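You operate a simulated robot arm through the tools that you are given. There is no shell and no other tool. Be economical: measure what you need, move in short steps, check, and stop when the job is done.

You are at the controls of a simulated robot arm. One attempt, no reset.

TASK
Put things in order on the top of the fold table. At the end: the yellow wax marker stands on top of the brown sanding block (marked "FINE"); the brown stained silencer stands where the yellow dryer damp meter stood; the brown felt dauber stands where the brown stained silencer stood; the green nozzle five (marked "5") stands on top of the white cartridge; the yellow dryer damp meter is in the brown small carton; whatever was shut is shut again. Leave all else as you found it, and nothing knocked over.

Only the result counts: the job must be done as asked and must still hold three seconds after the hand-in. Knocking over, shifting, dropping, spilling or breaking anything else fails it. Flat cloth is picked up by pressing the open fingertips on it (5 to 10 N) and closing them slowly along it; thin cloth reads only 2 to 8 mm in the jaws.

THE ROBOT
A 7-joint arm with a two-finger parallel gripper, fixed in place. Base frame: the origin is at the foot of the arm, x ahead of it, y to its left, z up; the work surface is at about z = 0. Readings come in mm, degrees, newtons and seconds.
With the tool pointing down near the work surface it reaches from about 220 to 580 mm from the base axis. Its first joint turns from -66.0 to 66.0 degrees. Payload 2.5 kg.
The TCP is the grasp point between the finger pads, 23 mm short of the fingertips. In the tool frame z runs along the fingers and y along their closing line. Largest opening 94 mm; finger width 38, thickness 10; the body of the gripper, 54 by 96 mm, starts 39 mm behind the TCP.
Orientation is told as [roll, pitch, yaw] about the base's x, y, z axes, in that order, counted from this pose: with the fingers straight down and closing along the base's y, the tool's x points along the base's -x, its y along +y and its z along -z.

THE INTERFACE
- The arm moves only by the tool jog_arm. Its argument "targets" is a list of rows, each an object (a shift or turn left out is 0, a gripper value left out holds the last) with "travel": the shift along the base's x, y, z in units of 40 mm (1.0 is 40 mm), a list of three; "rot": the turn, a rotation vector about the base's x, y, z in units of 4 degrees (1.0 is 4 degrees), a list of three. In form: [{"travel": [tx, ty, tz], "rot": [ax, ay, az]}, ...]. A call has 1 to 10 rows; each row shifts and turns the commanded pose from where the row before left it. "fingers" is the gripper command, from -1 (shut) to 1 (fully open), values between in proportion, set as the call begins (left out, the last holds). A call with a number of a shift or a turn outside -1 to 1 is refused whole. Rows are played at 5 a second. More than 50 mm and 8.6 degrees between two rows, or a gripper value outside its range, and nothing of the call is played. Where a pose cannot be reached the arm comes as near as it can. A force on the tool above 40 N (or 10 N above the force at the start of the call, whichever is more), or a blocked arm, ends the call early, and 0.2 s more pass. Each finger travels about 108 mm/s and halts on what it meets, pressing with about 28 N; the grip force reading is that of the motor and also rises with nothing between the fingers. The clock runs only during rows and for 0.2 s after the last one: add rows that do not move to give the fingers time. The reply holds the time, the measured pose of the TCP, the force on the tool along the base axes, the opening and the grip force, in the units named above and with some noise, with the torque about the TCP (base axes, N m) and any sound that the robot's microphone picked up.
- Cameras (640 x 400 px; columns grow to the right, rows downward): "scene" is fixed at [105, -406, 531.1]; the picture's right is [0.90, -0.44, 0.00], its down [-0.30, -0.62, -0.73] and it looks along [0.32, 0.65, -0.69] (base axes); focal length 214 px, centre (320, 200). "wrist" rides on the gripper at [86, 16, -74] in the tool frame; the picture's right is [-0.18, 0.98, 0.00], its down [-0.58, -0.11, -0.81] and it looks along [-0.79, -0.15, 0.59] (tool axes); focal length 243 px, centre (320, 200). There is no depth. A picture from a camera that has moved, and an enlarged one, comes with that camera's place and axes in the base frame and with its lens.
- camera(camera): a new picture of that camera. No time passes.
- enlarge(camera, box): a new picture of the part [left, top, right, bottom] of that camera's present view, enlarged. No time passes.
- sign_off(): hands the job in; it is judged then, once.

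Work in short steps. Places have to be worked out from the pictures, the camera data and where the tool is seen: move nearer, look again, correct. Check each grasp and each placing, and mend what went wrong. You have 120 turns and 76 pictures in all, those below and enlarged ones among them. Open the gripper and draw the arm clear of the work before you hand the job in, unless the task says otherwise; then end with one line.

The tools are called after "Call:" as a command line: name --argument value ..., lists and objects as JSON in quotes. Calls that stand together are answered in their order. jog_arm: Moves the arm, as the interface text tells. Its arguments: {"type":"object","properties":{"targets":{"type":"array","items":{"type":"object","properties":{"travel":{"type":"array","items":{"type":"number"}},"rot":{"type":"array","items":{"type":"number"}}}}},"fingers":{"type":"number"}},"required":["targets"]} The other tools are called the same way: camera (camera) takes a picture; enlarge (camera, box) takes an enlarged picture of a part of a camera's view; sign_off () hands the job in.

At the start:

```text
clock: 0.0
position: [381.9, 47.5, 364.9]
ee_rot: [0.0, -0.1, 0.0]
contact_force: [0.3, 0.6, 0.2]
ft_torque: [-0.01, 0.02, 0.0]
gripper_width: 94.1
finger_force: 0.1
```

scene: 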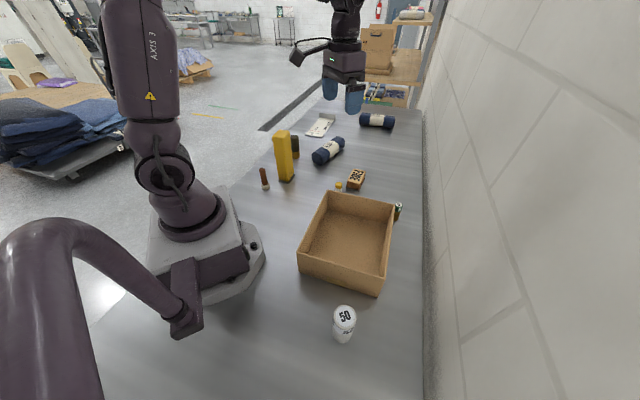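
wrist: 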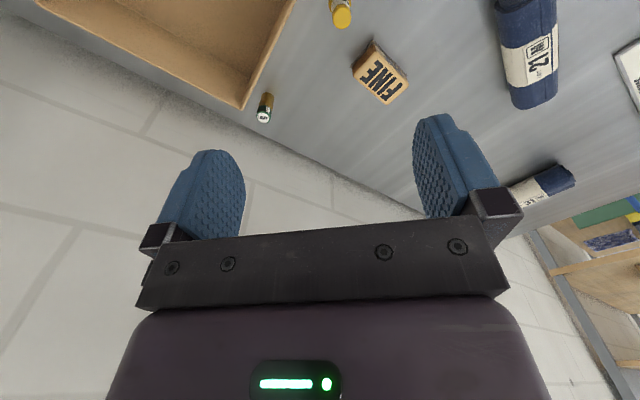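

I start by looking closely at the objects in the scene view.

Call:
enlarge --camera "scene" --box '[240, 90, 400, 200]'

Call:
enlarge --camera "scene" --box '[270, 180, 430, 350]'

```text
3.64 times, centred on (320, 145) of scene
camera zoom: at [105.0, -406.0, 531.1], right [0.9, -0.44, 0.0], down [-0.3, -0.62, -0.73], along [0.32, 0.65, -0.69], focal length 780 px, centre (320, 400)
```

zoom: 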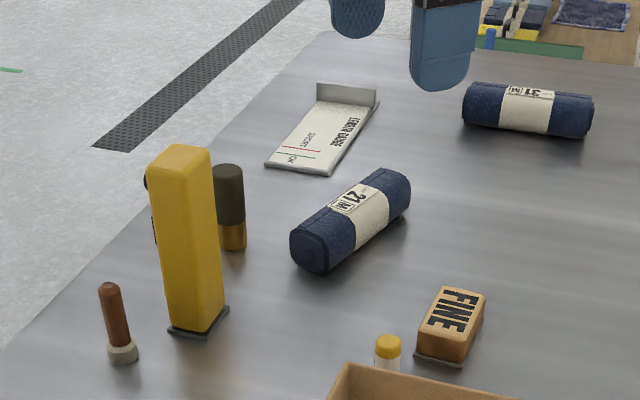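

```text
2.35 times, centred on (350, 265) of scene
camera zoom: at [105.0, -406.0, 531.1], right [0.9, -0.44, 0.0], down [-0.3, -0.62, -0.73], along [0.32, 0.65, -0.69], focal length 505 px, centre (249, 47)
```

zoom: 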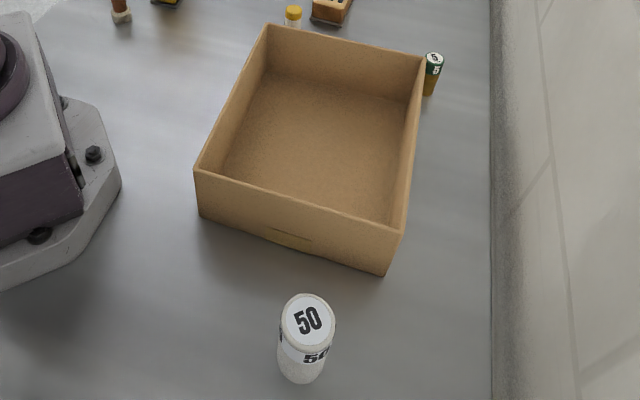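

Most objects are located. Now I turn the wrist camera towards the left-side group (meter, silencer, dauber) for a second view.

Call:
jog_arm --targets '[{"travel": [-0.38, 0.25, 0], "rot": [0, 0, 1]}, {"travel": [-0.38, 0.25, 0], "rot": [0, 0, 1]}, {"travel": [-0.38, 0.25, 0], "rot": [0, 0, 1]}, {"travel": [-0.38, 0.25, 0], "rot": [0, 0, 1]}, {"travel": [-0.38, 0.25, 0], "rot": [0, 0, 1]}, {"travel": [-0.38, 0.25, 0], "rot": [0, 0, 1]}, {"travel": [-0.38, 0.25, 0], "rot": [0, 0, 1]}, {"travel": [-0.38, 0.25, 0], "rot": [0, 0, 1]}, {"travel": [-0.38, 0.25, 0], "rot": [0, 0, 1]}, {"travel": [-0.38, 0.25, 0], "rot": [0, 0, 1]}]' --fingers 1

Call:
camera --camera "wrist"

Call:
camera --camera "scene"

```text
clock: 2.2
position: [229.6, 147.1, 364.2]
ee_rot: [0.0, -0.1, 40.1]
contact_force: [1.1, 0.2, 0.4]
ft_torque: [0.02, 0.0, 0.0]
gripper_width: 94.2
finger_force: 0.0
```

```text
71 pictures are left
camera wrist: at [153.7, 104.8, 439.8], right [-0.49, 0.87, 0.0], down [0.51, 0.29, 0.81], along [0.7, 0.4, -0.59], focal length 243 px, centre (320, 200)
```

wrist: 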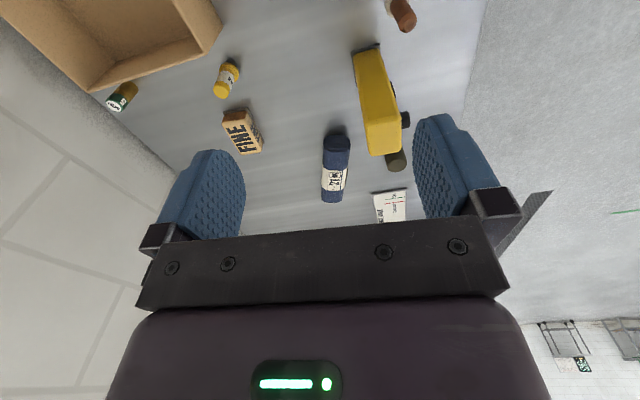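

```text
70 pictures are left
```

scene: 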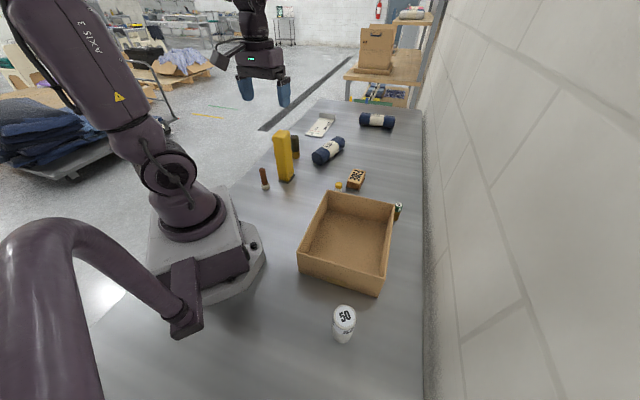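

Closer look at the meter group in the wrist view.

Call:
enlarge --camera "wrist" --box '[310, 0, 450, 180]'

Call:
enlarge --camera "wrist" --box '[90, 0, 280, 160]'

```text
2.22 times, centred on (380, 90) of wrist
camera zoom: at [153.7, 104.8, 439.8], right [-0.49, 0.87, 0.0], down [0.51, 0.29, 0.81], along [0.7, 0.4, -0.59], focal length 539 px, centre (187, 444)
```

zoom: 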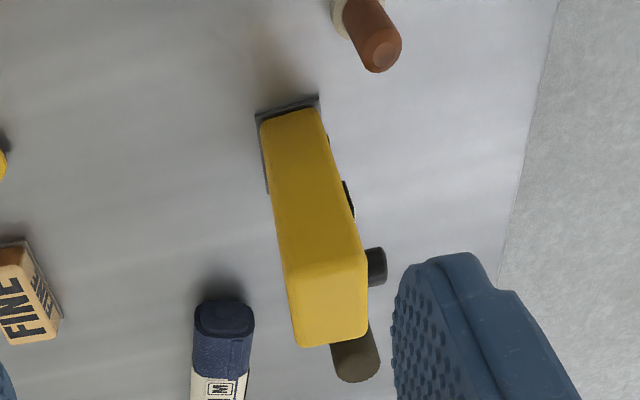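

```text
2.50 times, centred on (185, 80) of wrist
camera zoom: at [153.7, 104.8, 439.8], right [-0.49, 0.87, 0.0], down [0.51, 0.29, 0.81], along [0.7, 0.4, -0.59], focal length 606 px, centre (658, 500)
```

zoom: 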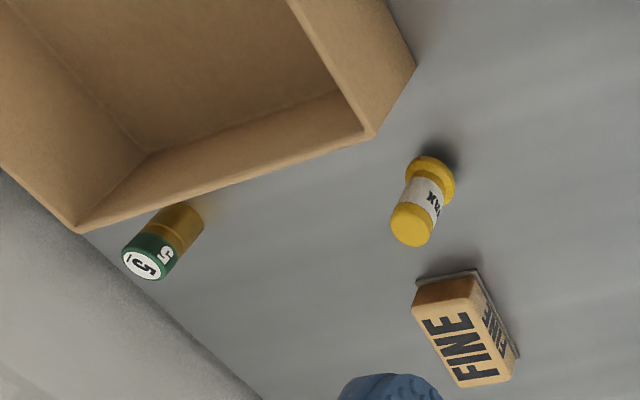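

The meter (≈42×60 mm, ≈190 tall, centre ≈(290.5, 276)) has a knob near the top on its left face, so I'll grip it along its long side, yaw ≈ -47.5°. I turn the tool while moving above it.

Call:
jog_arm --targets '[{"travel": [0.152, 0.322, 0], "rot": [0, 0, -1]}, {"travel": [0.152, 0.322, 0], "rot": [0, 0, -1]}, {"travel": [0.152, 0.322, 0], "rot": [0, 0, -1]}, {"travel": [0.152, 0.322, 0], "rot": [0, 0, -1]}, {"travel": [0.152, 0.322, 0], "rot": [0, 0, -1]}, {"travel": [0.152, 0.322, 0], "rot": [0, 0, -1]}, {"travel": [0.152, 0.322, 0], "rot": [0, 0, -1]}, {"travel": [0.152, 0.322, 0], "rot": [0, 0, -1]}, {"travel": [0.152, 0.322, 0], "rot": [0, 0, -1]}, {"travel": [0.152, 0.322, 0], "rot": [0, 0, -1]}]'

Call:
jog_arm --targets '[{"rot": [0, 0, -1]}, {"rot": [0, 0, -1]}, {"rot": [0, 0, -1]}, {"rot": [0, 0, -1]}, {"rot": [0, 0, -1]}, {"rot": [0, 0, -1]}, {"rot": [0, 0, -1]}, {"rot": [0, 0, -1]}, {"rot": [0, 0, -1]}, {"rot": [0, 0, -1]}]'

Call:
jog_arm --targets '[{"rot": [0, 0, -1]}, {"rot": [0, 0, -0.9]}]'

Call:
camera --camera "wrist"

Call:
camera --camera "scene"

```text
clock: 4.4
position: [293.2, 276.0, 363.8]
ee_rot: [0.0, -0.1, 0.0]
contact_force: [0.3, -0.6, 0.0]
ft_torque: [-0.01, -0.02, -0.01]
gripper_width: 94.2
finger_force: 0.1
```

```text
clock: 6.6
position: [293.3, 276.7, 364.3]
ee_rot: [0.1, -0.1, -40.1]
contact_force: [-0.1, -0.3, 0.1]
ft_torque: [-0.02, 0.02, 0.01]
gripper_width: 93.9
finger_force: 0.0
```

```text
clock: 7.2
position: [291.7, 277.1, 363.9]
ee_rot: [0.0, 0.1, -47.8]
contact_force: [0.1, 0.0, 0.0]
ft_torque: [-0.01, 0.03, 0.02]
gripper_width: 94.2
finger_force: 0.0
```

```text
67 pictures are left
camera wrist: at [245.8, 352.2, 440.4], right [0.85, 0.53, 0.0], down [0.31, -0.5, 0.81], along [0.42, -0.69, -0.59], focal length 243 px, centre (320, 200)
```

wrist: 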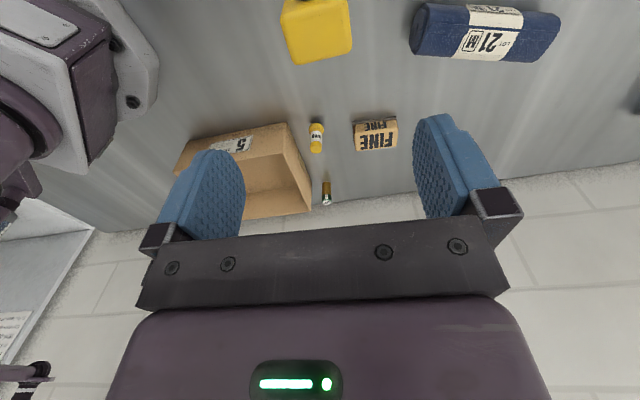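

```text
66 pictures are left
```

scene: 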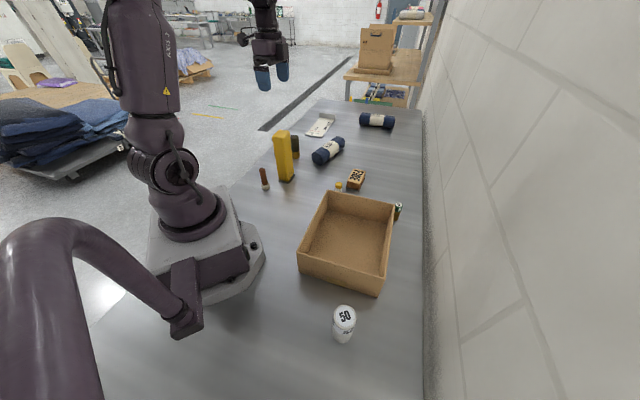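

Alignment fits the meter top. I descend to z≈165 around it.

Call:
jog_arm --targets '[{"travel": [-0.03, -0.02, -0.83]}, {"travel": [0, 0, -0.83]}, {"travel": [0, 0, -0.83]}, {"travel": [0, 0, -0.83]}, {"travel": [0, 0, -0.83]}, {"travel": [0, 0, -0.8]}, {}]'

Call:
enlarge --camera "scene" --box '[240, 90, 400, 200]'

```text
clock: 8.8
position: [291.2, 276.2, 166.4]
ee_rot: [0.0, 0.0, -47.7]
contact_force: [0.1, -0.1, -0.4]
ft_torque: [0.01, 0.01, 0.03]
gripper_width: 94.0
finger_force: 0.0
```

```text
3.64 times, centred on (320, 145) of scene
camera zoom: at [105.0, -406.0, 531.1], right [0.9, -0.44, 0.0], down [-0.3, -0.62, -0.73], along [0.32, 0.65, -0.69], focal length 780 px, centre (320, 400)
```

zoom: 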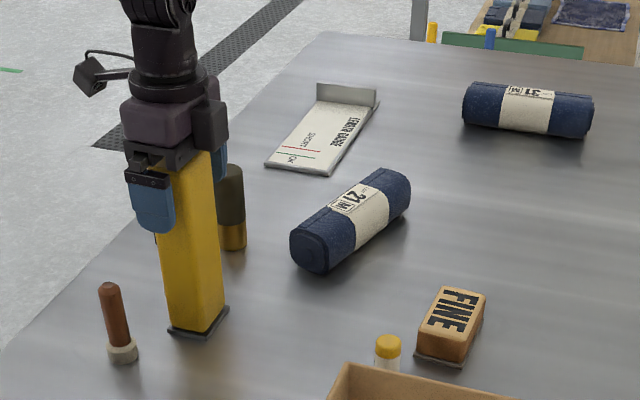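

Fingers straddle the meter cleanly. Closing.

Call:
jog_arm --targets '[{}, {}, {}, {}]' --fingers -1

```text
clock: 9.8
position: [291.9, 275.5, 166.8]
ee_rot: [0.1, 0.1, -47.6]
contact_force: [0.5, 0.3, -0.1]
ft_torque: [-0.04, -0.04, 0.01]
gripper_width: 60.0
finger_force: 28.2
```

Gripped at 60 mm. Lifting straight up.

Call:
jog_arm --targets '[{"travel": [0, 0, 0.3]}, {"travel": [0, 0, 0.7]}, {"travel": [0, 0, 0.9]}, {"travel": [0, 0, 0.9]}, {"travel": [0, 0, 0.9]}, {}]'

Call:
camera --camera "scene"

```text
clock: 11.2
position: [290.7, 276.4, 314.2]
ee_rot: [0.0, 0.1, -47.6]
contact_force: [-0.4, 0.2, -2.5]
ft_torque: [0.01, -0.01, 0.01]
gripper_width: 59.8
finger_force: 28.2
```

```text
64 pictures are left
```

scene: 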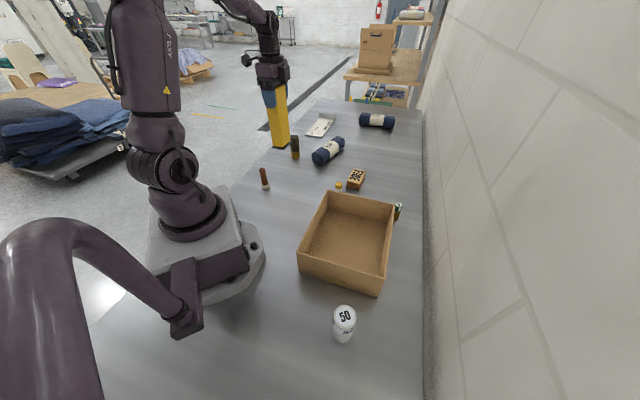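

Held firmly. Carrying it over the carton's interior (target ≈(312, -162)).

Call:
jog_arm --targets '[{"travel": [0.04, -0.5, 0]}, {"travel": [0.05, -0.9, 0]}, {"travel": [0.05, -0.95, 0]}, {"travel": [0.05, -0.95, 0]}, {"travel": [0.05, -0.95, 0]}, {"travel": [0.05, -0.95, 0]}, {"travel": [0.05, -0.95, 0]}, {"travel": [0.05, -0.95, 0]}, {"travel": [0.05, -0.95, 0]}]'

Call:
jog_arm --targets '[{"travel": [0.05, -0.95, 0]}, {"travel": [0.05, -0.95, 0]}, {"travel": [0.03, -0.95, 0]}, {"travel": [0, -0.06, 0]}, {}]'

Call:
camera --camera "scene"

Call:
camera --camera "wrist"

```text
clock: 13.2
position: [308.9, -45.9, 315.6]
ee_rot: [0.0, 0.0, -47.5]
contact_force: [-0.6, 0.3, -2.2]
ft_torque: [0.02, -0.01, 0.01]
gripper_width: 59.8
finger_force: 27.6
```

```text
clock: 14.4
position: [313.1, -162.7, 313.6]
ee_rot: [-0.1, 0.0, -47.6]
contact_force: [0.3, -0.6, -1.6]
ft_torque: [-0.01, -0.04, 0.01]
gripper_width: 60.0
finger_force: 28.0
```

```text
63 pictures are left
```

scene: 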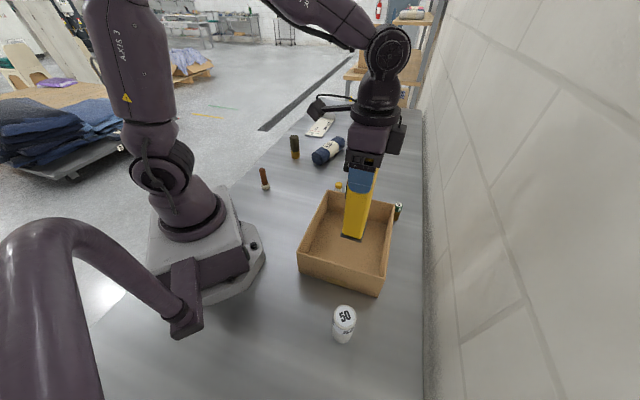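

```text
62 pictures are left
camera wrist: at [266.6, -87.8, 390.1], right [0.85, 0.53, 0.0], down [0.31, -0.5, 0.81], along [0.42, -0.69, -0.59], focal length 243 px, centre (320, 200)
```

wrist: 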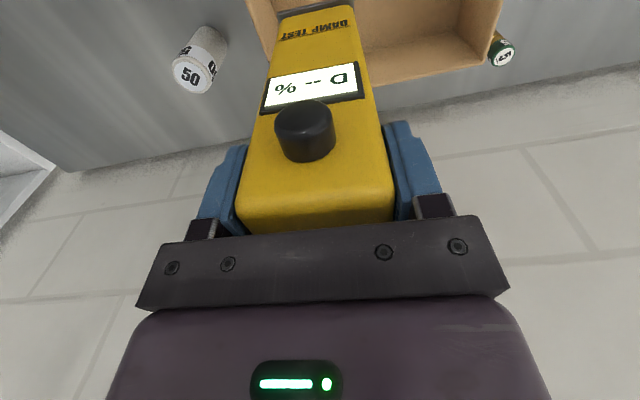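

Meter (DAMP TEST) is above the carton. Lowering towards the floor, last part slowly.

Call:
jog_arm --targets '[{"travel": [0, 0, -0.7]}, {"travel": [0, 0, -0.9]}, {"travel": [0, 0, -0.9]}, {"travel": [0, 0, -0.6]}, {}]'

Call:
camera --camera "scene"

```text
clock: 15.6
position: [313.1, -161.0, 189.9]
ee_rot: [0.0, 0.0, -47.7]
contact_force: [0.0, 0.5, -2.8]
ft_torque: [-0.03, 0.0, 0.01]
gripper_width: 59.8
finger_force: 28.3
```

```text
61 pictures are left
```

scene: 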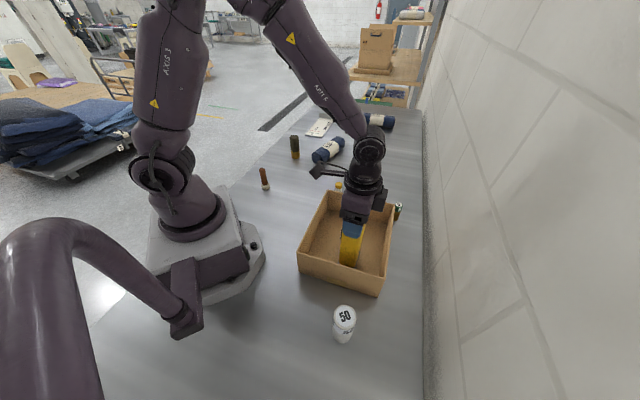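

Inside the walls. Now fine lowering until contact.

Call:
jog_arm --targets '[{"travel": [0, 0, -0.12]}, {"travel": [0, 0, -0.1]}, {"travel": [0, 0, -0.08]}, {"travel": [0, 0, -0.05]}, {}]'

```text
clock: 16.8
position: [314.0, -162.2, 175.9]
ee_rot: [0.0, 0.0, -47.5]
contact_force: [-0.2, 0.5, -2.1]
ft_torque: [-0.02, 0.0, -0.02]
gripper_width: 59.8
finger_force: 27.8
```

Call:
jog_arm --targets '[{"travel": [0, 0, -0.05]}, {"travel": [0, 0, -0.05]}, {}]'

```text
clock: 17.6
position: [313.1, -161.6, 171.9]
ee_rot: [0.0, 0.0, -47.5]
contact_force: [-0.2, -0.3, 2.4]
ft_torque: [-0.06, 0.08, 0.02]
gripper_width: 59.9
finger_force: 27.9
```

Force has reversed: it's resting on the floor. Opening and rising.

Call:
jog_arm --targets '[{}, {}, {}]' --fingers 1

Call:
jog_arm --targets '[{"travel": [0, 0, 0.5]}, {"travel": [0, 0, 0.9]}, {"travel": [0, 0, 0.9]}, {"travel": [0, 0, 0.9]}, {"travel": [0, 0, 0.6]}]'

Call:
camera --camera "scene"

Call:
camera --camera "wrist"

```text
clock: 18.4
position: [313.8, -162.1, 171.2]
ee_rot: [0.0, 0.0, -47.6]
contact_force: [0.4, -0.6, -0.7]
ft_torque: [0.01, -0.02, 0.03]
gripper_width: 93.9
finger_force: 0.0
```

```text
clock: 19.6
position: [315.5, -162.6, 324.2]
ee_rot: [0.0, 0.1, -47.7]
contact_force: [0.6, 0.5, -0.2]
ft_torque: [-0.01, 0.02, -0.01]
gripper_width: 94.1
finger_force: 0.0
```

```text
60 pictures are left
```

scene: 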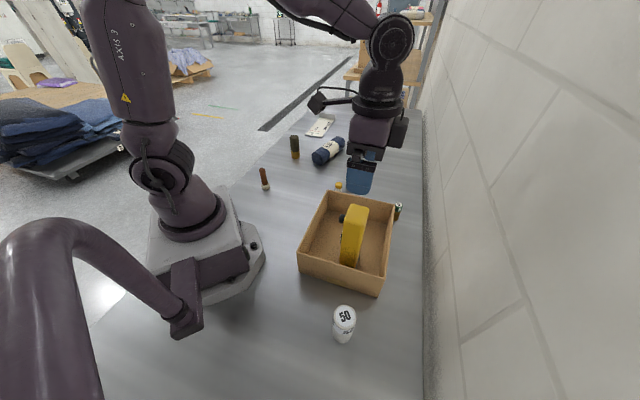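

```text
59 pictures are left
camera wrist: at [268.2, -86.9, 400.3], right [0.85, 0.53, 0.0], down [0.31, -0.5, 0.81], along [0.42, -0.69, -0.59], focal length 243 px, centre (320, 200)
```

wrist: 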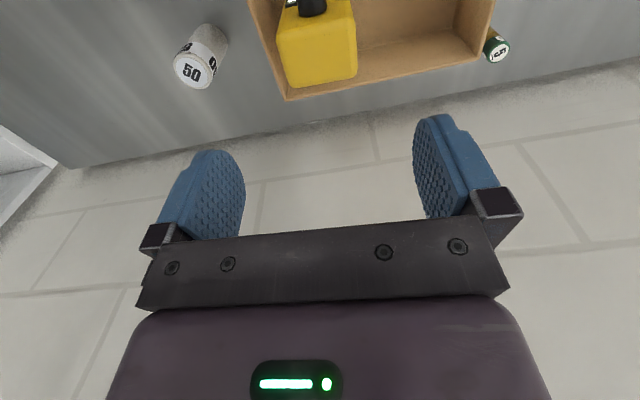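

Meter stands in the carton. Next, return to the left side, turning back, to measure silencer and dauber.

Call:
jog_arm --targets '[{"travel": [-0.21, 0.85, 0.1], "rot": [0, 0, 1]}, {"travel": [-0.21, 0.85, 0.1], "rot": [0, 0, 1]}, {"travel": [-0.21, 0.85, 0.1], "rot": [0, 0, 1]}, {"travel": [-0.21, 0.85, 0.1], "rot": [0, 0, 1]}, {"travel": [-0.21, 0.85, 0.1], "rot": [0, 0, 1]}, {"travel": [-0.21, 0.85, 0.1], "rot": [0, 0, 1]}, {"travel": [-0.21, 0.85, 0.1], "rot": [0, 0, 1]}, {"travel": [-0.21, 0.85, 0.1], "rot": [0, 0, 1]}, {"travel": [-0.21, 0.85, 0.1], "rot": [0, 0, 1]}, {"travel": [-0.21, 0.85, 0.1], "rot": [0, 0, 1]}]'

Call:
jog_arm --targets '[{"rot": [0, 0, 1]}, {"rot": [0, 0, 1]}, {"rot": [0, 0, 1]}, {"rot": [0, 0, 1]}, {"rot": [0, 0, 1]}, {"rot": [0, 0, 1]}, {"rot": [0, 0, 1]}, {"rot": [0, 0, 1]}, {"rot": [0, 0, 1]}, {"rot": [0, 0, 1]}]'

Call:
enlarge --camera "wrist" --box '[250, 0, 450, 200]'

Call:
enlarge --camera "scene" --box '[245, 120, 345, 200]'

```text
clock: 21.8
position: [230.0, 177.6, 364.3]
ee_rot: [0.0, 0.0, -7.7]
contact_force: [-0.2, -0.6, 0.8]
ft_torque: [-0.01, 0.02, -0.02]
gripper_width: 94.1
finger_force: 0.2
```

```text
clock: 24.0
position: [229.2, 178.5, 364.7]
ee_rot: [0.1, 0.0, 32.5]
contact_force: [-0.4, -0.9, 0.8]
ft_torque: [-0.01, 0.04, -0.02]
gripper_width: 94.0
finger_force: 0.0
```

```text
2.00 times, centred on (350, 100) of wrist
camera zoom: at [147.9, 145.4, 440.2], right [-0.37, 0.93, 0.0], down [0.55, 0.22, 0.81], along [0.75, 0.3, -0.59], focal length 485 px, centre (260, 400)
```

zoom: 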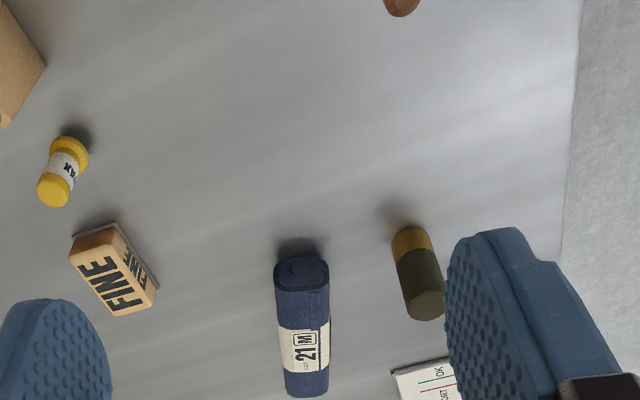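

```text
5.00 times, centred on (295, 160) of scene
camera zoom: at [105.0, -406.0, 531.1], right [0.9, -0.44, 0.0], down [-0.3, -0.62, -0.73], along [0.32, 0.65, -0.69], focal length 1072 px, centre (445, 400)
```

zoom: 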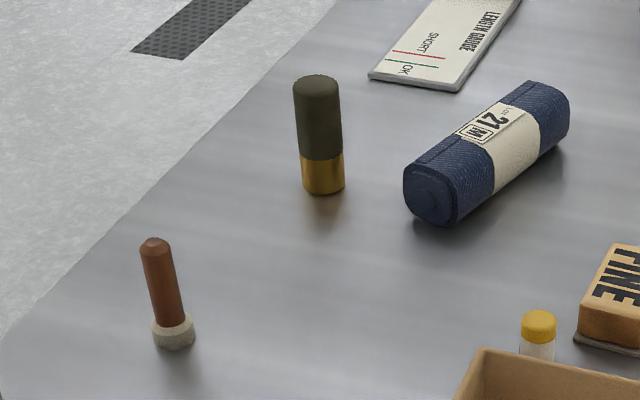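

Silencer ≈(377, 403), height ≈100, Ø≈38. I move above it.

Call:
jog_arm --targets '[{"travel": [0.529, 0.802, -0.6]}, {"travel": [0.529, 0.802, -0.6]}, {"travel": [0.529, 0.802, -0.6]}, {"travel": [0.529, 0.802, -0.6]}, {"travel": [0.529, 0.802, -0.6]}, {"travel": [0.529, 0.802, -0.6]}, {"travel": [0.529, 0.802, -0.6]}, {}]'

Call:
camera --camera "wrist"

Call:
enlarge --camera "scene" --box '[245, 80, 345, 200]'

```text
clock: 25.8
position: [380.1, 401.4, 195.7]
ee_rot: [0.0, 0.1, 32.5]
contact_force: [-0.2, -0.3, -0.4]
ft_torque: [-0.02, 0.0, 0.01]
gripper_width: 93.9
finger_force: 0.0
```

```text
56 pictures are left
camera wrist: at [297.8, 369.9, 272.2], right [-0.37, 0.93, 0.0], down [0.55, 0.22, 0.81], along [0.75, 0.3, -0.59], focal length 243 px, centre (320, 200)
```

wrist: 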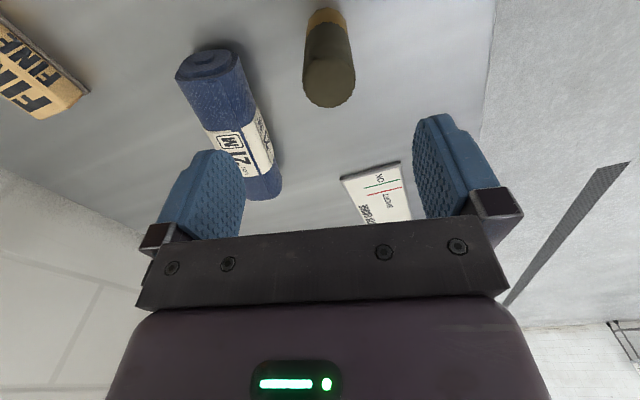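

```text
3.33 times, centred on (295, 140) of scene
camera zoom: at [105.0, -406.0, 531.1], right [0.9, -0.44, 0.0], down [-0.3, -0.62, -0.73], along [0.32, 0.65, -0.69], focal length 715 px, centre (403, 400)
```

zoom: 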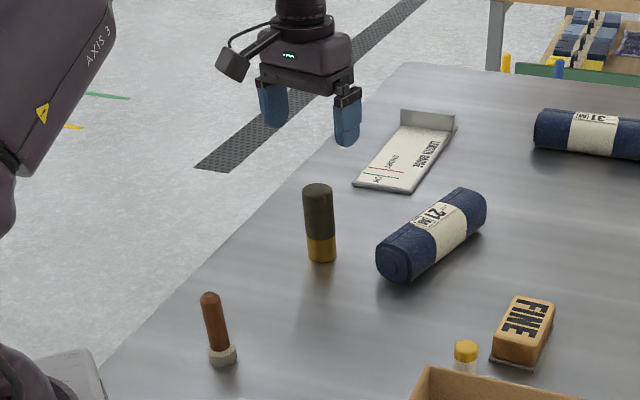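

Small correction (-3.6, +4), then descend to z≈68 (palm clears the 100 mm top).

Call:
jog_arm --targets '[{"travel": [-0.09, 0.1, -0.5]}, {"travel": [0, 0, -0.8]}, {"travel": [0, 0, -0.8]}, {"travel": [0, 0, -0.7]}, {"travel": [0, 0, -0.35]}, {}]'

Call:
camera --camera "wrist"

```text
clock: 27.2
position: [374.9, 406.3, 70.0]
ee_rot: [0.0, 0.0, 32.4]
contact_force: [0.0, 0.3, 0.5]
ft_torque: [0.01, 0.02, 0.02]
gripper_width: 93.8
finger_force: 0.1
```

```text
54 pictures are left
camera wrist: at [293.0, 374.1, 145.9], right [-0.37, 0.93, 0.0], down [0.55, 0.22, 0.81], along [0.75, 0.3, -0.59], focal length 243 px, centre (320, 200)
```

wrist: 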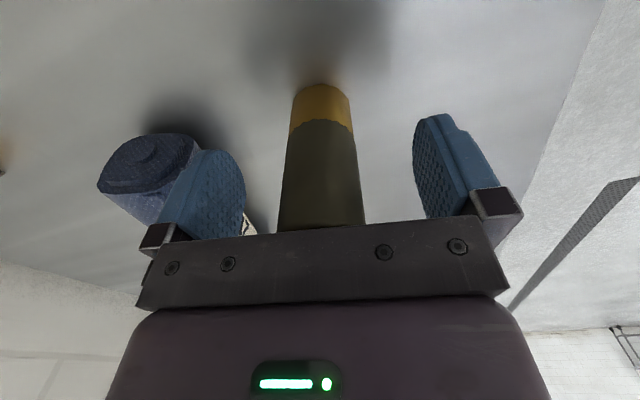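

Well centred between the fingers. Closing.

Call:
jog_arm --targets '[{}, {}, {}, {}]' --fingers -1

```text
clock: 28.2
position: [374.3, 406.4, 70.7]
ee_rot: [-0.1, 0.0, 32.4]
contact_force: [0.2, 1.2, 0.5]
ft_torque: [0.07, -0.02, 0.04]
gripper_width: 39.0
finger_force: 28.0
```

Gripped at 39 mm. Lifting and carrying to the meter's old place (290.5, 276).

Call:
jog_arm --targets '[{"travel": [0, 0, 0.5]}, {"travel": [0, 0, 0.8]}, {"travel": [-0.42, -0.65, 0]}, {"travel": [-0.42, -0.65, 0]}, {"travel": [-0.42, -0.65, 0]}, {"travel": [-0.42, -0.65, 0]}, {"travel": [-0.42, -0.65, 0]}, {}]'

```text
clock: 30.0
position: [290.6, 275.6, 121.6]
ee_rot: [0.1, 0.0, 32.5]
contact_force: [-0.7, -0.2, -1.2]
ft_torque: [-0.02, 0.04, 0.01]
gripper_width: 39.0
finger_force: 27.8
```

Right above the spot. Lowering back to the grasp height (≈70.5).

Call:
jog_arm --targets '[{"travel": [0, 0, -0.6]}, {"travel": [0, 0, -0.45]}, {"travel": [0, 0, -0.15]}, {}]'

```text
clock: 31.0
position: [290.2, 276.2, 73.1]
ee_rot: [0.0, 0.0, 32.4]
contact_force: [-0.3, -0.5, -1.8]
ft_torque: [-0.03, 0.02, 0.02]
gripper_width: 39.0
finger_force: 28.0
```

Call:
jog_arm --targets '[{"travel": [0, 0, -0.05]}, {"travel": [0, 0, -0.03]}, {}]'

```text
clock: 31.8
position: [290.6, 275.7, 71.4]
ee_rot: [-0.1, 0.1, 32.4]
contact_force: [-0.2, 0.4, -1.1]
ft_torque: [0.01, 0.03, 0.03]
gripper_width: 38.9
finger_force: 28.1
```

Call:
jog_arm --targets '[{"travel": [0, 0, -0.04]}, {"travel": [0, 0, -0.02]}, {}]'

```text
clock: 32.6
position: [291.3, 276.8, 69.2]
ee_rot: [0.0, -0.2, 32.3]
contact_force: [-1.6, -3.8, 21.7]
ft_torque: [-0.07, -0.28, -0.13]
gripper_width: 39.1
finger_force: 28.4
```

Contact (a bit firm). Ease up slightly and release.

Call:
jog_arm --targets '[{"travel": [0, 0, 0.03]}, {}]'

Call:
jog_arm --targets '[{}, {}, {}]' --fingers 1

Call:
jog_arm --targets '[{"travel": [0, 0, 0.5]}, {"travel": [0, 0, 0.9]}, {"travel": [0, 0, 0.9]}, {"travel": [0, 0, 0.9]}, {}]'

Call:
enlarge --camera "scene" --box '[245, 80, 345, 200]'

```text
clock: 33.2
position: [290.1, 276.0, 69.6]
ee_rot: [0.0, 0.1, 32.4]
contact_force: [0.2, 1.2, 3.0]
ft_torque: [0.1, -0.11, 0.02]
gripper_width: 39.0
finger_force: 27.8
```

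```text
clock: 34.0
position: [290.7, 275.1, 70.5]
ee_rot: [0.0, -0.1, 32.4]
contact_force: [-0.3, -0.5, 0.2]
ft_torque: [-0.02, 0.0, 0.01]
gripper_width: 94.1
finger_force: 0.1
```

```text
clock: 35.2
position: [289.8, 276.1, 198.5]
ee_rot: [0.0, 0.0, 32.5]
contact_force: [0.4, 0.8, -0.5]
ft_torque: [0.01, -0.02, -0.01]
gripper_width: 94.1
finger_force: 0.2
```

```text
3.33 times, centred on (295, 140) of scene
camera zoom: at [105.0, -406.0, 531.1], right [0.9, -0.44, 0.0], down [-0.3, -0.62, -0.73], along [0.32, 0.65, -0.69], focal length 715 px, centre (403, 400)
```

zoom: 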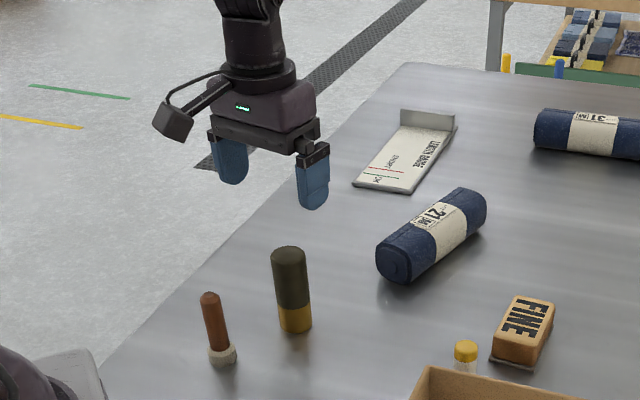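

Silencer stands at the meter's place. Now over the dauber ≈(193, 249).

Call:
jog_arm --targets '[{"travel": [-0.8, -0.22, 0]}, {"travel": [-0.8, -0.22, 0]}, {"travel": [-0.82, -0.24, 0]}, {}]'

Call:
camera --camera "wrist"

```text
clock: 36.2
position: [193.6, 250.0, 197.8]
ee_rot: [0.1, 0.0, 32.4]
contact_force: [0.2, -1.1, 0.3]
ft_torque: [-0.01, -0.03, 0.0]
gripper_width: 94.0
finger_force: 0.1
```

```text
52 pictures are left
camera wrist: at [111.3, 217.6, 273.9], right [-0.37, 0.93, 0.0], down [0.55, 0.22, 0.81], along [0.75, 0.3, -0.59], focal length 243 px, centre (320, 200)
```

wrist: 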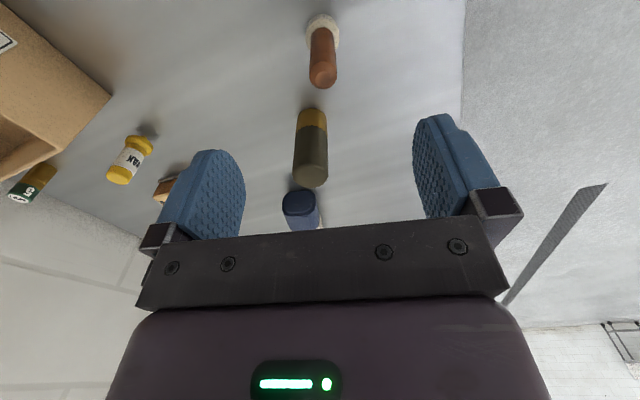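

Dauber confirmed at ≈(194, 252). Descending to z≈58.

Call:
jog_arm --targets '[{"travel": [0.01, 0.05, -0.6]}, {"travel": [0, 0, -0.8]}, {"travel": [0, 0, -0.8]}, {"travel": [0, 0, -0.8]}, {"travel": [0, 0, -0.47]}, {}]'

Call:
camera --camera "wrist"

```text
clock: 37.6
position: [193.3, 251.9, 58.8]
ee_rot: [-0.1, 0.1, 32.3]
contact_force: [0.2, -0.9, 0.2]
ft_torque: [-0.01, -0.03, -0.05]
gripper_width: 93.8
finger_force: 0.1
```

```text
51 pictures are left
camera wrist: at [112.4, 219.8, 134.9], right [-0.37, 0.93, 0.0], down [0.55, 0.22, 0.81], along [0.75, 0.3, -0.59], focal length 243 px, centre (320, 200)
```

wrist: 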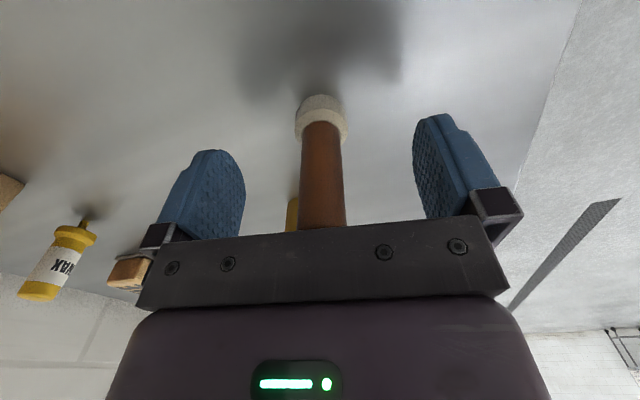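

Good centring. Closing on the stick.

Call:
jog_arm --targets '[{}, {}, {}, {}, {}]' --fingers -1

```text
clock: 38.8
position: [194.8, 252.0, 57.5]
ee_rot: [0.1, 0.1, 32.5]
contact_force: [-0.4, -0.4, 0.0]
ft_torque: [0.02, 0.01, 0.01]
gripper_width: 20.8
finger_force: 27.9
```

Held. Lifting high enough to pass over the silencer, then carrying to (375, 406.5).

Call:
jog_arm --targets '[{"travel": [0, 0, 0.5]}, {"travel": [0, 0, 0.9]}, {"travel": [0, 0, 0.9]}, {"travel": [0, 0, 0.9]}, {"travel": [0, 0, 0.3]}, {}]'

Call:
jog_arm --targets '[{"travel": [0.75, 0.64, 0]}, {"travel": [0.75, 0.64, 0]}, {"travel": [0.75, 0.64, 0]}, {"travel": [0.75, 0.64, 0]}, {"travel": [0.75, 0.64, 0]}, {"travel": [0.75, 0.66, 0]}, {}]'

```text
clock: 40.2
position: [193.5, 251.3, 199.1]
ee_rot: [0.0, 0.0, 32.4]
contact_force: [-0.8, -0.3, -0.7]
ft_torque: [-0.01, 0.01, 0.02]
gripper_width: 20.9
finger_force: 27.8
```

```text
clock: 41.8
position: [373.6, 403.9, 198.9]
ee_rot: [0.0, 0.2, 32.4]
contact_force: [1.2, 0.3, -0.3]
ft_torque: [-0.01, -0.03, -0.02]
gripper_width: 20.9
finger_force: 27.7
```

Correcting by (+1, +2) and lowering to just above the surface.

Call:
jog_arm --targets '[{"travel": [0.03, 0.05, -0.6]}, {"travel": [0, 0, -0.9]}, {"travel": [0, 0, -0.9]}, {"travel": [0, 0, -0.7]}, {"travel": [0, 0, -0.25]}, {"travel": [0, 0, -0.08]}, {}]'

Call:
camera --camera "wrist"

```text
clock: 43.4
position: [375.4, 407.8, 62.0]
ee_rot: [0.1, 0.1, 32.5]
contact_force: [0.1, 0.2, -1.1]
ft_torque: [0.03, 0.02, -0.02]
gripper_width: 21.3
finger_force: 28.3
```

```text
50 pictures are left
camera wrist: at [293.1, 375.2, 137.9], right [-0.37, 0.93, 0.0], down [0.55, 0.22, 0.81], along [0.75, 0.3, -0.59], focal length 243 px, centre (320, 200)
```

wrist: 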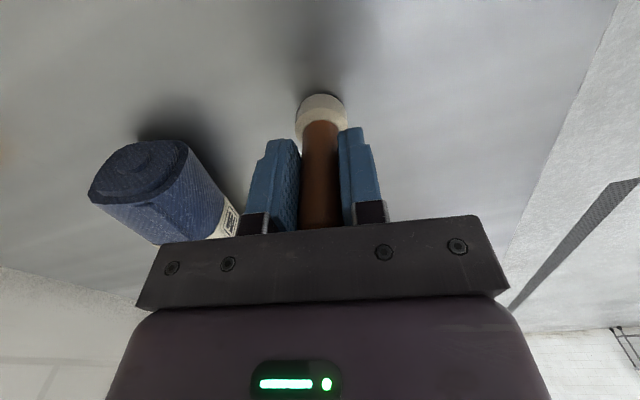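

Still a few mm up. Fine lowering.

Call:
jog_arm --targets '[{"travel": [0, 0, -0.04]}, {"travel": [0, 0, -0.03]}, {}, {}]'

```text
clock: 44.4
position: [376.0, 408.0, 61.3]
ee_rot: [0.0, -0.1, 32.3]
contact_force: [-3.6, -2.7, 13.4]
ft_torque: [-0.21, 0.19, -0.02]
gripper_width: 21.0
finger_force: 28.3
```

In contact. Ease up a touch, release, and rise.

Call:
jog_arm --targets '[{"travel": [0, 0, 0.03]}, {}]'

Call:
jog_arm --targets '[{}, {}, {}, {}]' --fingers 1

Call:
jog_arm --targets '[{"travel": [0, 0, 0.5]}, {"travel": [0, 0, 0.9]}, {"travel": [0, 0, 0.9]}, {"travel": [0, 0, 0.9]}, {}]'

Call:
enlarge --camera "scene" --box '[245, 80, 345, 200]'

```text
clock: 45.0
position: [375.8, 407.8, 60.3]
ee_rot: [0.1, 0.0, 32.4]
contact_force: [0.3, 2.0, 6.2]
ft_torque: [0.14, -0.09, -0.01]
gripper_width: 21.0
finger_force: 27.6
```

```text
clock: 46.0
position: [373.9, 408.0, 59.5]
ee_rot: [0.0, 0.0, 32.4]
contact_force: [0.7, -0.4, -0.2]
ft_torque: [-0.03, -0.02, 0.01]
gripper_width: 94.0
finger_force: 0.1
```

```text
clock: 47.2
position: [376.2, 408.3, 189.9]
ee_rot: [0.0, -0.1, 32.4]
contact_force: [-0.6, -0.3, -0.2]
ft_torque: [0.02, -0.02, 0.0]
gripper_width: 93.8
finger_force: 0.1
```

```text
3.33 times, centred on (295, 140) of scene
camera zoom: at [105.0, -406.0, 531.1], right [0.9, -0.44, 0.0], down [-0.3, -0.62, -0.73], along [0.32, 0.65, -0.69], focal length 715 px, centre (403, 400)
```

zoom: 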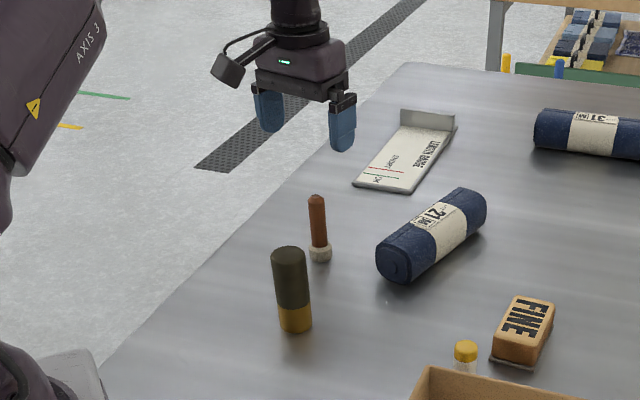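

Dauber stands in the silencer's old spot. Next the wax marker near (409, 70).

Call:
jog_arm --targets '[{"travel": [0.08, -0.84, 0]}, {"travel": [0.08, -0.84, 0]}, {"travel": [0.08, -0.84, 0]}, {"travel": [0.08, -0.84, 0]}, {"travel": [0.08, -0.84, 0]}, {"travel": [0.08, -0.84, 0]}, {"travel": [0.08, -0.84, 0]}, {"travel": [0.08, -0.84, 0]}, {"travel": [0.08, -0.84, 0]}, {"travel": [0.08, -0.84, 0]}]'

Call:
camera --camera "wrist"

Call:
enlarge --camera "scene" --box '[300, 120, 420, 220]'

```text
clock: 49.4
position: [408.0, 70.8, 188.4]
ee_rot: [0.0, 0.0, 32.5]
contact_force: [-0.3, 0.5, -0.1]
ft_torque: [-0.01, 0.03, 0.0]
gripper_width: 94.0
finger_force: 0.1
```

```text
48 pictures are left
camera wrist: at [325.7, 38.6, 264.1], right [-0.37, 0.93, 0.0], down [0.55, 0.22, 0.81], along [0.75, 0.3, -0.59], focal length 243 px, centre (320, 200)
```

wrist: 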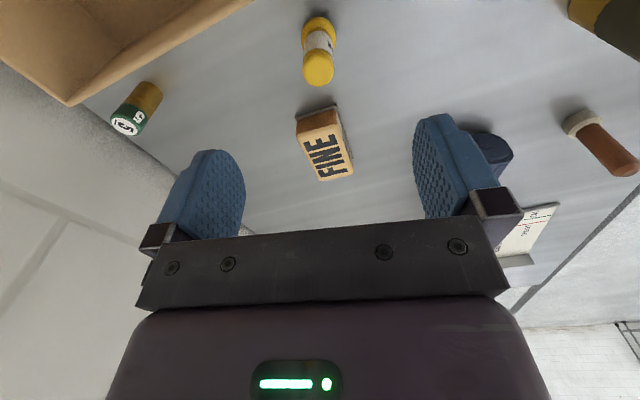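

```text
4.00 times, centred on (360, 170) of scene
camera zoom: at [105.0, -406.0, 531.1], right [0.9, -0.44, 0.0], down [-0.3, -0.62, -0.73], along [0.32, 0.65, -0.69], focal length 858 px, centre (160, 320)
```

zoom: 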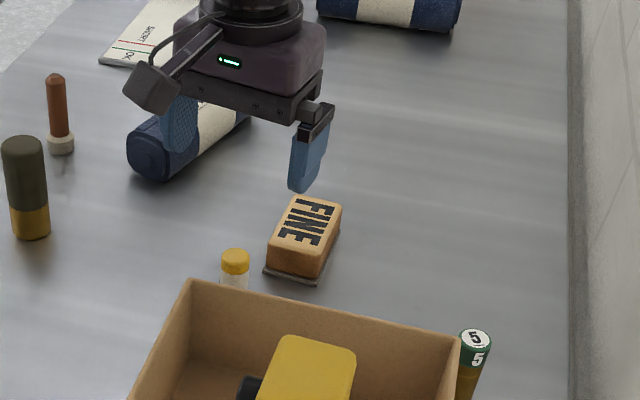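

Marker ≈(410, 72), ≈72 tall. I enlarge the block to get its exact place.

Call:
enlarge --camera "wrist" --box '[260, 0, 400, 200]'

```text
2.00 times, centred on (330, 100) of wrist
camera zoom: at [325.7, 38.6, 264.1], right [-0.37, 0.93, 0.0], down [0.55, 0.22, 0.81], along [0.75, 0.3, -0.59], focal length 485 px, centre (300, 400)
```

zoom: 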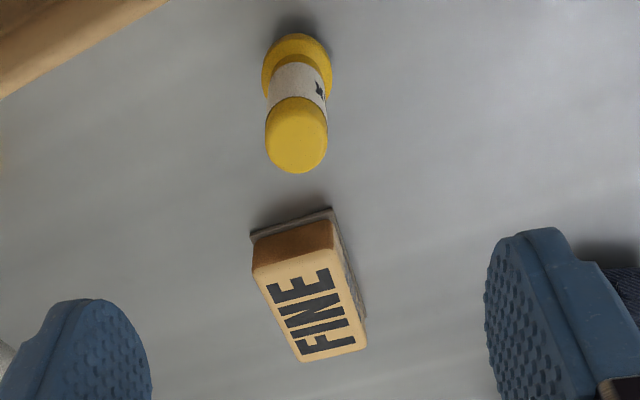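

Block top centre ≈(525, 128.5), top z≈34. Now descend on the marker to z≈45.

Call:
jog_arm --targets '[{"travel": [0.05, 0.03, -0.6]}, {"travel": [0, 0, -0.9]}, {"travel": [0, 0, -0.9]}, {"travel": [0, 0, -0.8]}, {"travel": [0, 0, -0.38]}, {}]'

Call:
camera --camera "wrist"

```text
clock: 50.8
position: [408.1, 72.3, 45.5]
ee_rot: [0.0, 0.0, 32.5]
contact_force: [-0.7, 0.6, 0.0]
ft_torque: [0.03, -0.01, 0.01]
gripper_width: 94.0
finger_force: 0.0
```

```text
45 pictures are left
camera wrist: at [327.3, 40.0, 120.7], right [-0.37, 0.93, 0.0], down [0.55, 0.22, 0.81], along [0.75, 0.3, -0.59], focal length 243 px, centre (320, 200)
```

wrist: 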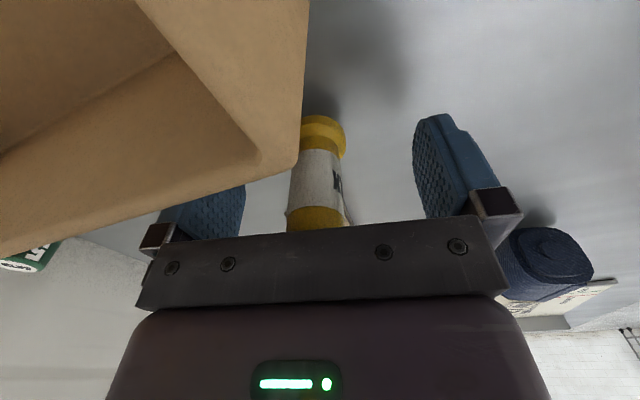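

Marker is between the fingers, no contact. Closing.

Call:
jog_arm --targets '[{}, {}, {}, {}, {}]' --fingers -1

```text
clock: 52.0
position: [408.6, 71.6, 44.8]
ee_rot: [0.0, 0.0, 32.3]
contact_force: [0.3, 0.5, -0.1]
ft_torque: [0.0, -0.02, 0.03]
gripper_width: 22.9
finger_force: 27.9
```

Gripped (23 mm). Lift and move above the block centre.

Call:
jog_arm --targets '[{"travel": [0, 0, 0.5]}, {"travel": [0, 0, 0.8]}, {"travel": [0, 0, 0.7]}, {"travel": [0.72, 0.355, 0]}, {"travel": [0.72, 0.355, 0]}, {"travel": [0.72, 0.355, 0]}, {"travel": [0.72, 0.355, 0]}, {}]'

Call:
camera --camera "wrist"

Call:
enlarge --camera "scene" --box '[300, 120, 420, 220]'

```text
clock: 53.8
position: [525.1, 128.7, 125.7]
ee_rot: [0.0, 0.0, 32.5]
contact_force: [0.4, -0.6, -0.4]
ft_torque: [0.01, -0.02, 0.06]
gripper_width: 22.6
finger_force: 28.5
```

```text
44 pictures are left
camera wrist: at [442.6, 96.9, 201.1], right [-0.37, 0.93, 0.0], down [0.55, 0.22, 0.81], along [0.75, 0.3, -0.59], focal length 243 px, centre (320, 200)
```

wrist: 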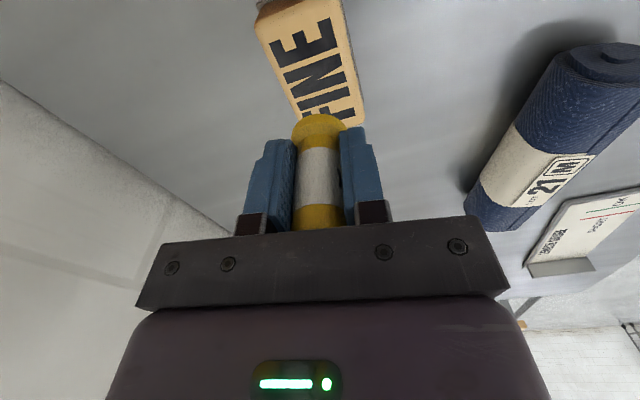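

```text
4.00 times, centred on (360, 170) of scene
camera zoom: at [105.0, -406.0, 531.1], right [0.9, -0.44, 0.0], down [-0.3, -0.62, -0.73], along [0.32, 0.65, -0.69], focal length 858 px, centre (160, 320)
```

zoom: 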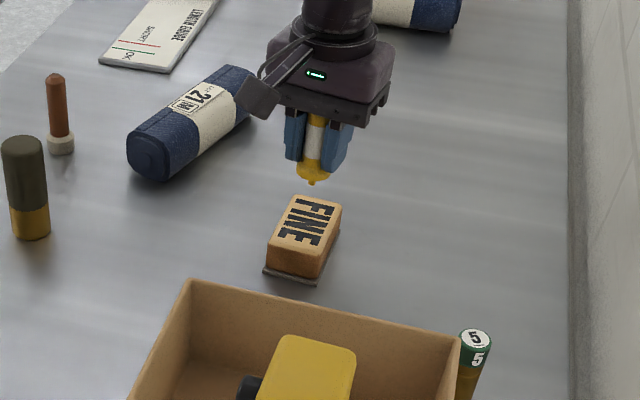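

I check the marker's underside shape closely.

Call:
enlarge --camera "scene" --box '[360, 140, 400, 172]'

Call:
enlarge --camera "wrist" --box '[230, 0, 410, 150]'

```text
12.50 times, centred on (380, 156) of scene
camera zoom: at [105.0, -406.0, 531.1], right [0.9, -0.44, 0.0], down [-0.3, -0.62, -0.73], along [0.32, 0.65, -0.69], focal length 2681 px, centre (-430, 750)
```

zoom: 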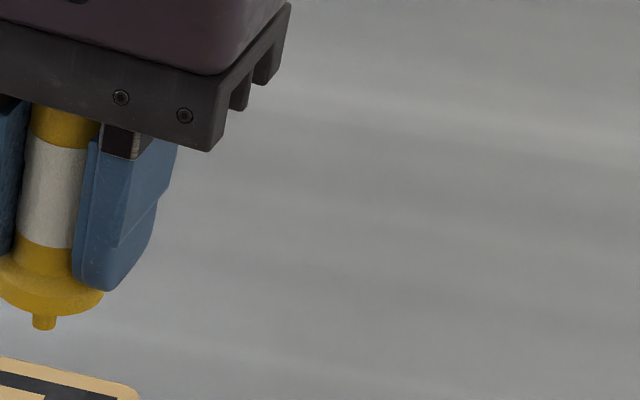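

```text
2.67 times, centred on (320, 75) of wrist
camera zoom: at [442.6, 96.9, 201.1], right [-0.37, 0.93, 0.0], down [0.55, 0.22, 0.81], along [0.75, 0.3, -0.59], focal length 647 px, centre (320, 533)
```

zoom: 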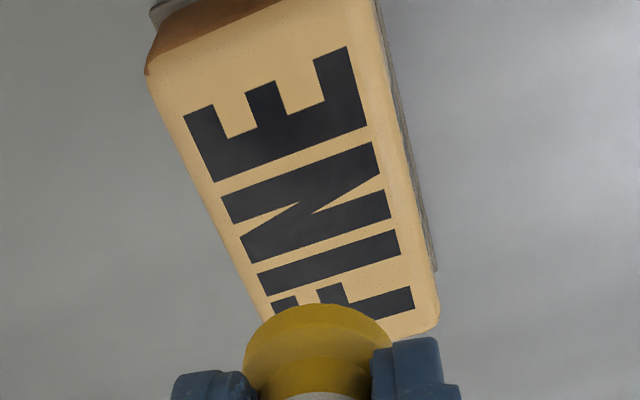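

The marker has a small 7 mm peg underneath that it stood on; it must be set down very gently and vertical. Lowering to a few mm above the block.

Call:
jog_arm --targets '[{"travel": [0, 0, -0.5]}, {"travel": [0, 0, -0.4]}, {"travel": [0, 0, -0.1]}, {}]'

Call:
enlarge --camera "scene" --box '[340, 140, 400, 190]'

Call:
enlarge --camera "wrist" --box '[230, 0, 410, 150]'

```text
clock: 54.8
position: [525.2, 129.2, 86.5]
ee_rot: [0.0, 0.1, 32.3]
contact_force: [0.2, -0.6, -0.1]
ft_torque: [0.02, -0.03, 0.0]
gripper_width: 22.6
finger_force: 27.5
```

```text
8.00 times, centred on (370, 165) of scene
camera zoom: at [105.0, -406.0, 531.1], right [0.9, -0.44, 0.0], down [-0.3, -0.62, -0.73], along [0.32, 0.65, -0.69], focal length 1716 px, centre (-80, 480)
```

zoom: 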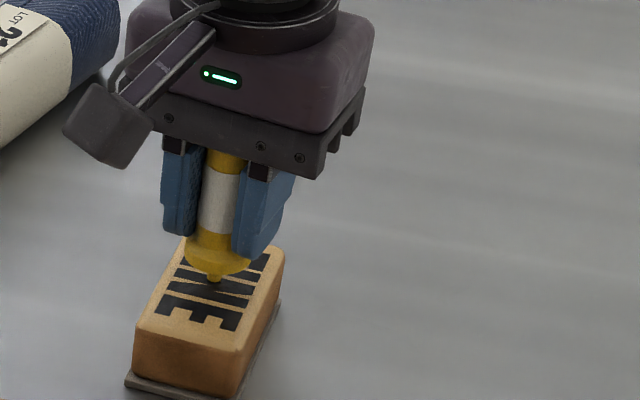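

```text
2.67 times, centred on (320, 75) of wrist
camera zoom: at [443.3, 97.0, 160.8], right [-0.37, 0.93, 0.0], down [0.55, 0.22, 0.81], along [0.75, 0.3, -0.59], focal length 647 px, centre (320, 533)
```

zoom: 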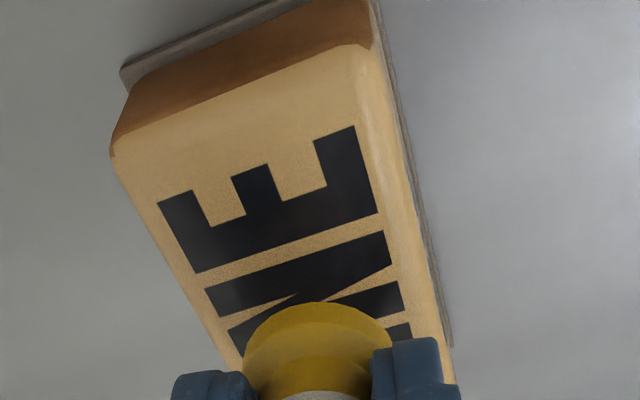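

Peg is centred over the block top, ~5 mm above. Lowering gently.

Call:
jog_arm --targets '[{"travel": [0, 0, -0.06]}, {"travel": [0, 0, -0.04]}, {}, {}]'

```text
clock: 55.8
position: [525.5, 130.1, 83.2]
ee_rot: [-0.2, -0.4, 32.3]
contact_force: [-1.2, -0.9, 24.8]
ft_torque: [-0.11, 0.02, 0.01]
gripper_width: 22.7
finger_force: 28.0
```

Contact reached, too firm; easing up.

Call:
jog_arm --targets '[{"travel": [0, 0, 0.02]}, {}, {}]'

```text
clock: 56.6
position: [525.2, 129.3, 83.0]
ee_rot: [-0.1, -0.2, 32.5]
contact_force: [6.5, 0.1, 16.5]
ft_torque: [0.03, -0.29, -0.03]
gripper_width: 22.8
finger_force: 28.2
```

Call:
jog_arm --targets '[{"travel": [0, 0, 0.025]}, {}, {}]'

```text
clock: 57.4
position: [524.2, 129.6, 82.7]
ee_rot: [0.0, 0.0, 32.5]
contact_force: [3.1, 0.8, 13.3]
ft_torque: [0.03, -0.15, -0.02]
gripper_width: 22.8
finger_force: 27.7
```

Call:
jog_arm --targets '[{"travel": [0, 0, 0.03]}, {}, {}]'

```text
clock: 58.2
position: [524.0, 128.7, 82.6]
ee_rot: [0.2, 0.2, 32.4]
contact_force: [0.3, 0.1, 2.6]
ft_torque: [-0.06, -0.02, -0.02]
gripper_width: 23.0
finger_force: 27.7
```

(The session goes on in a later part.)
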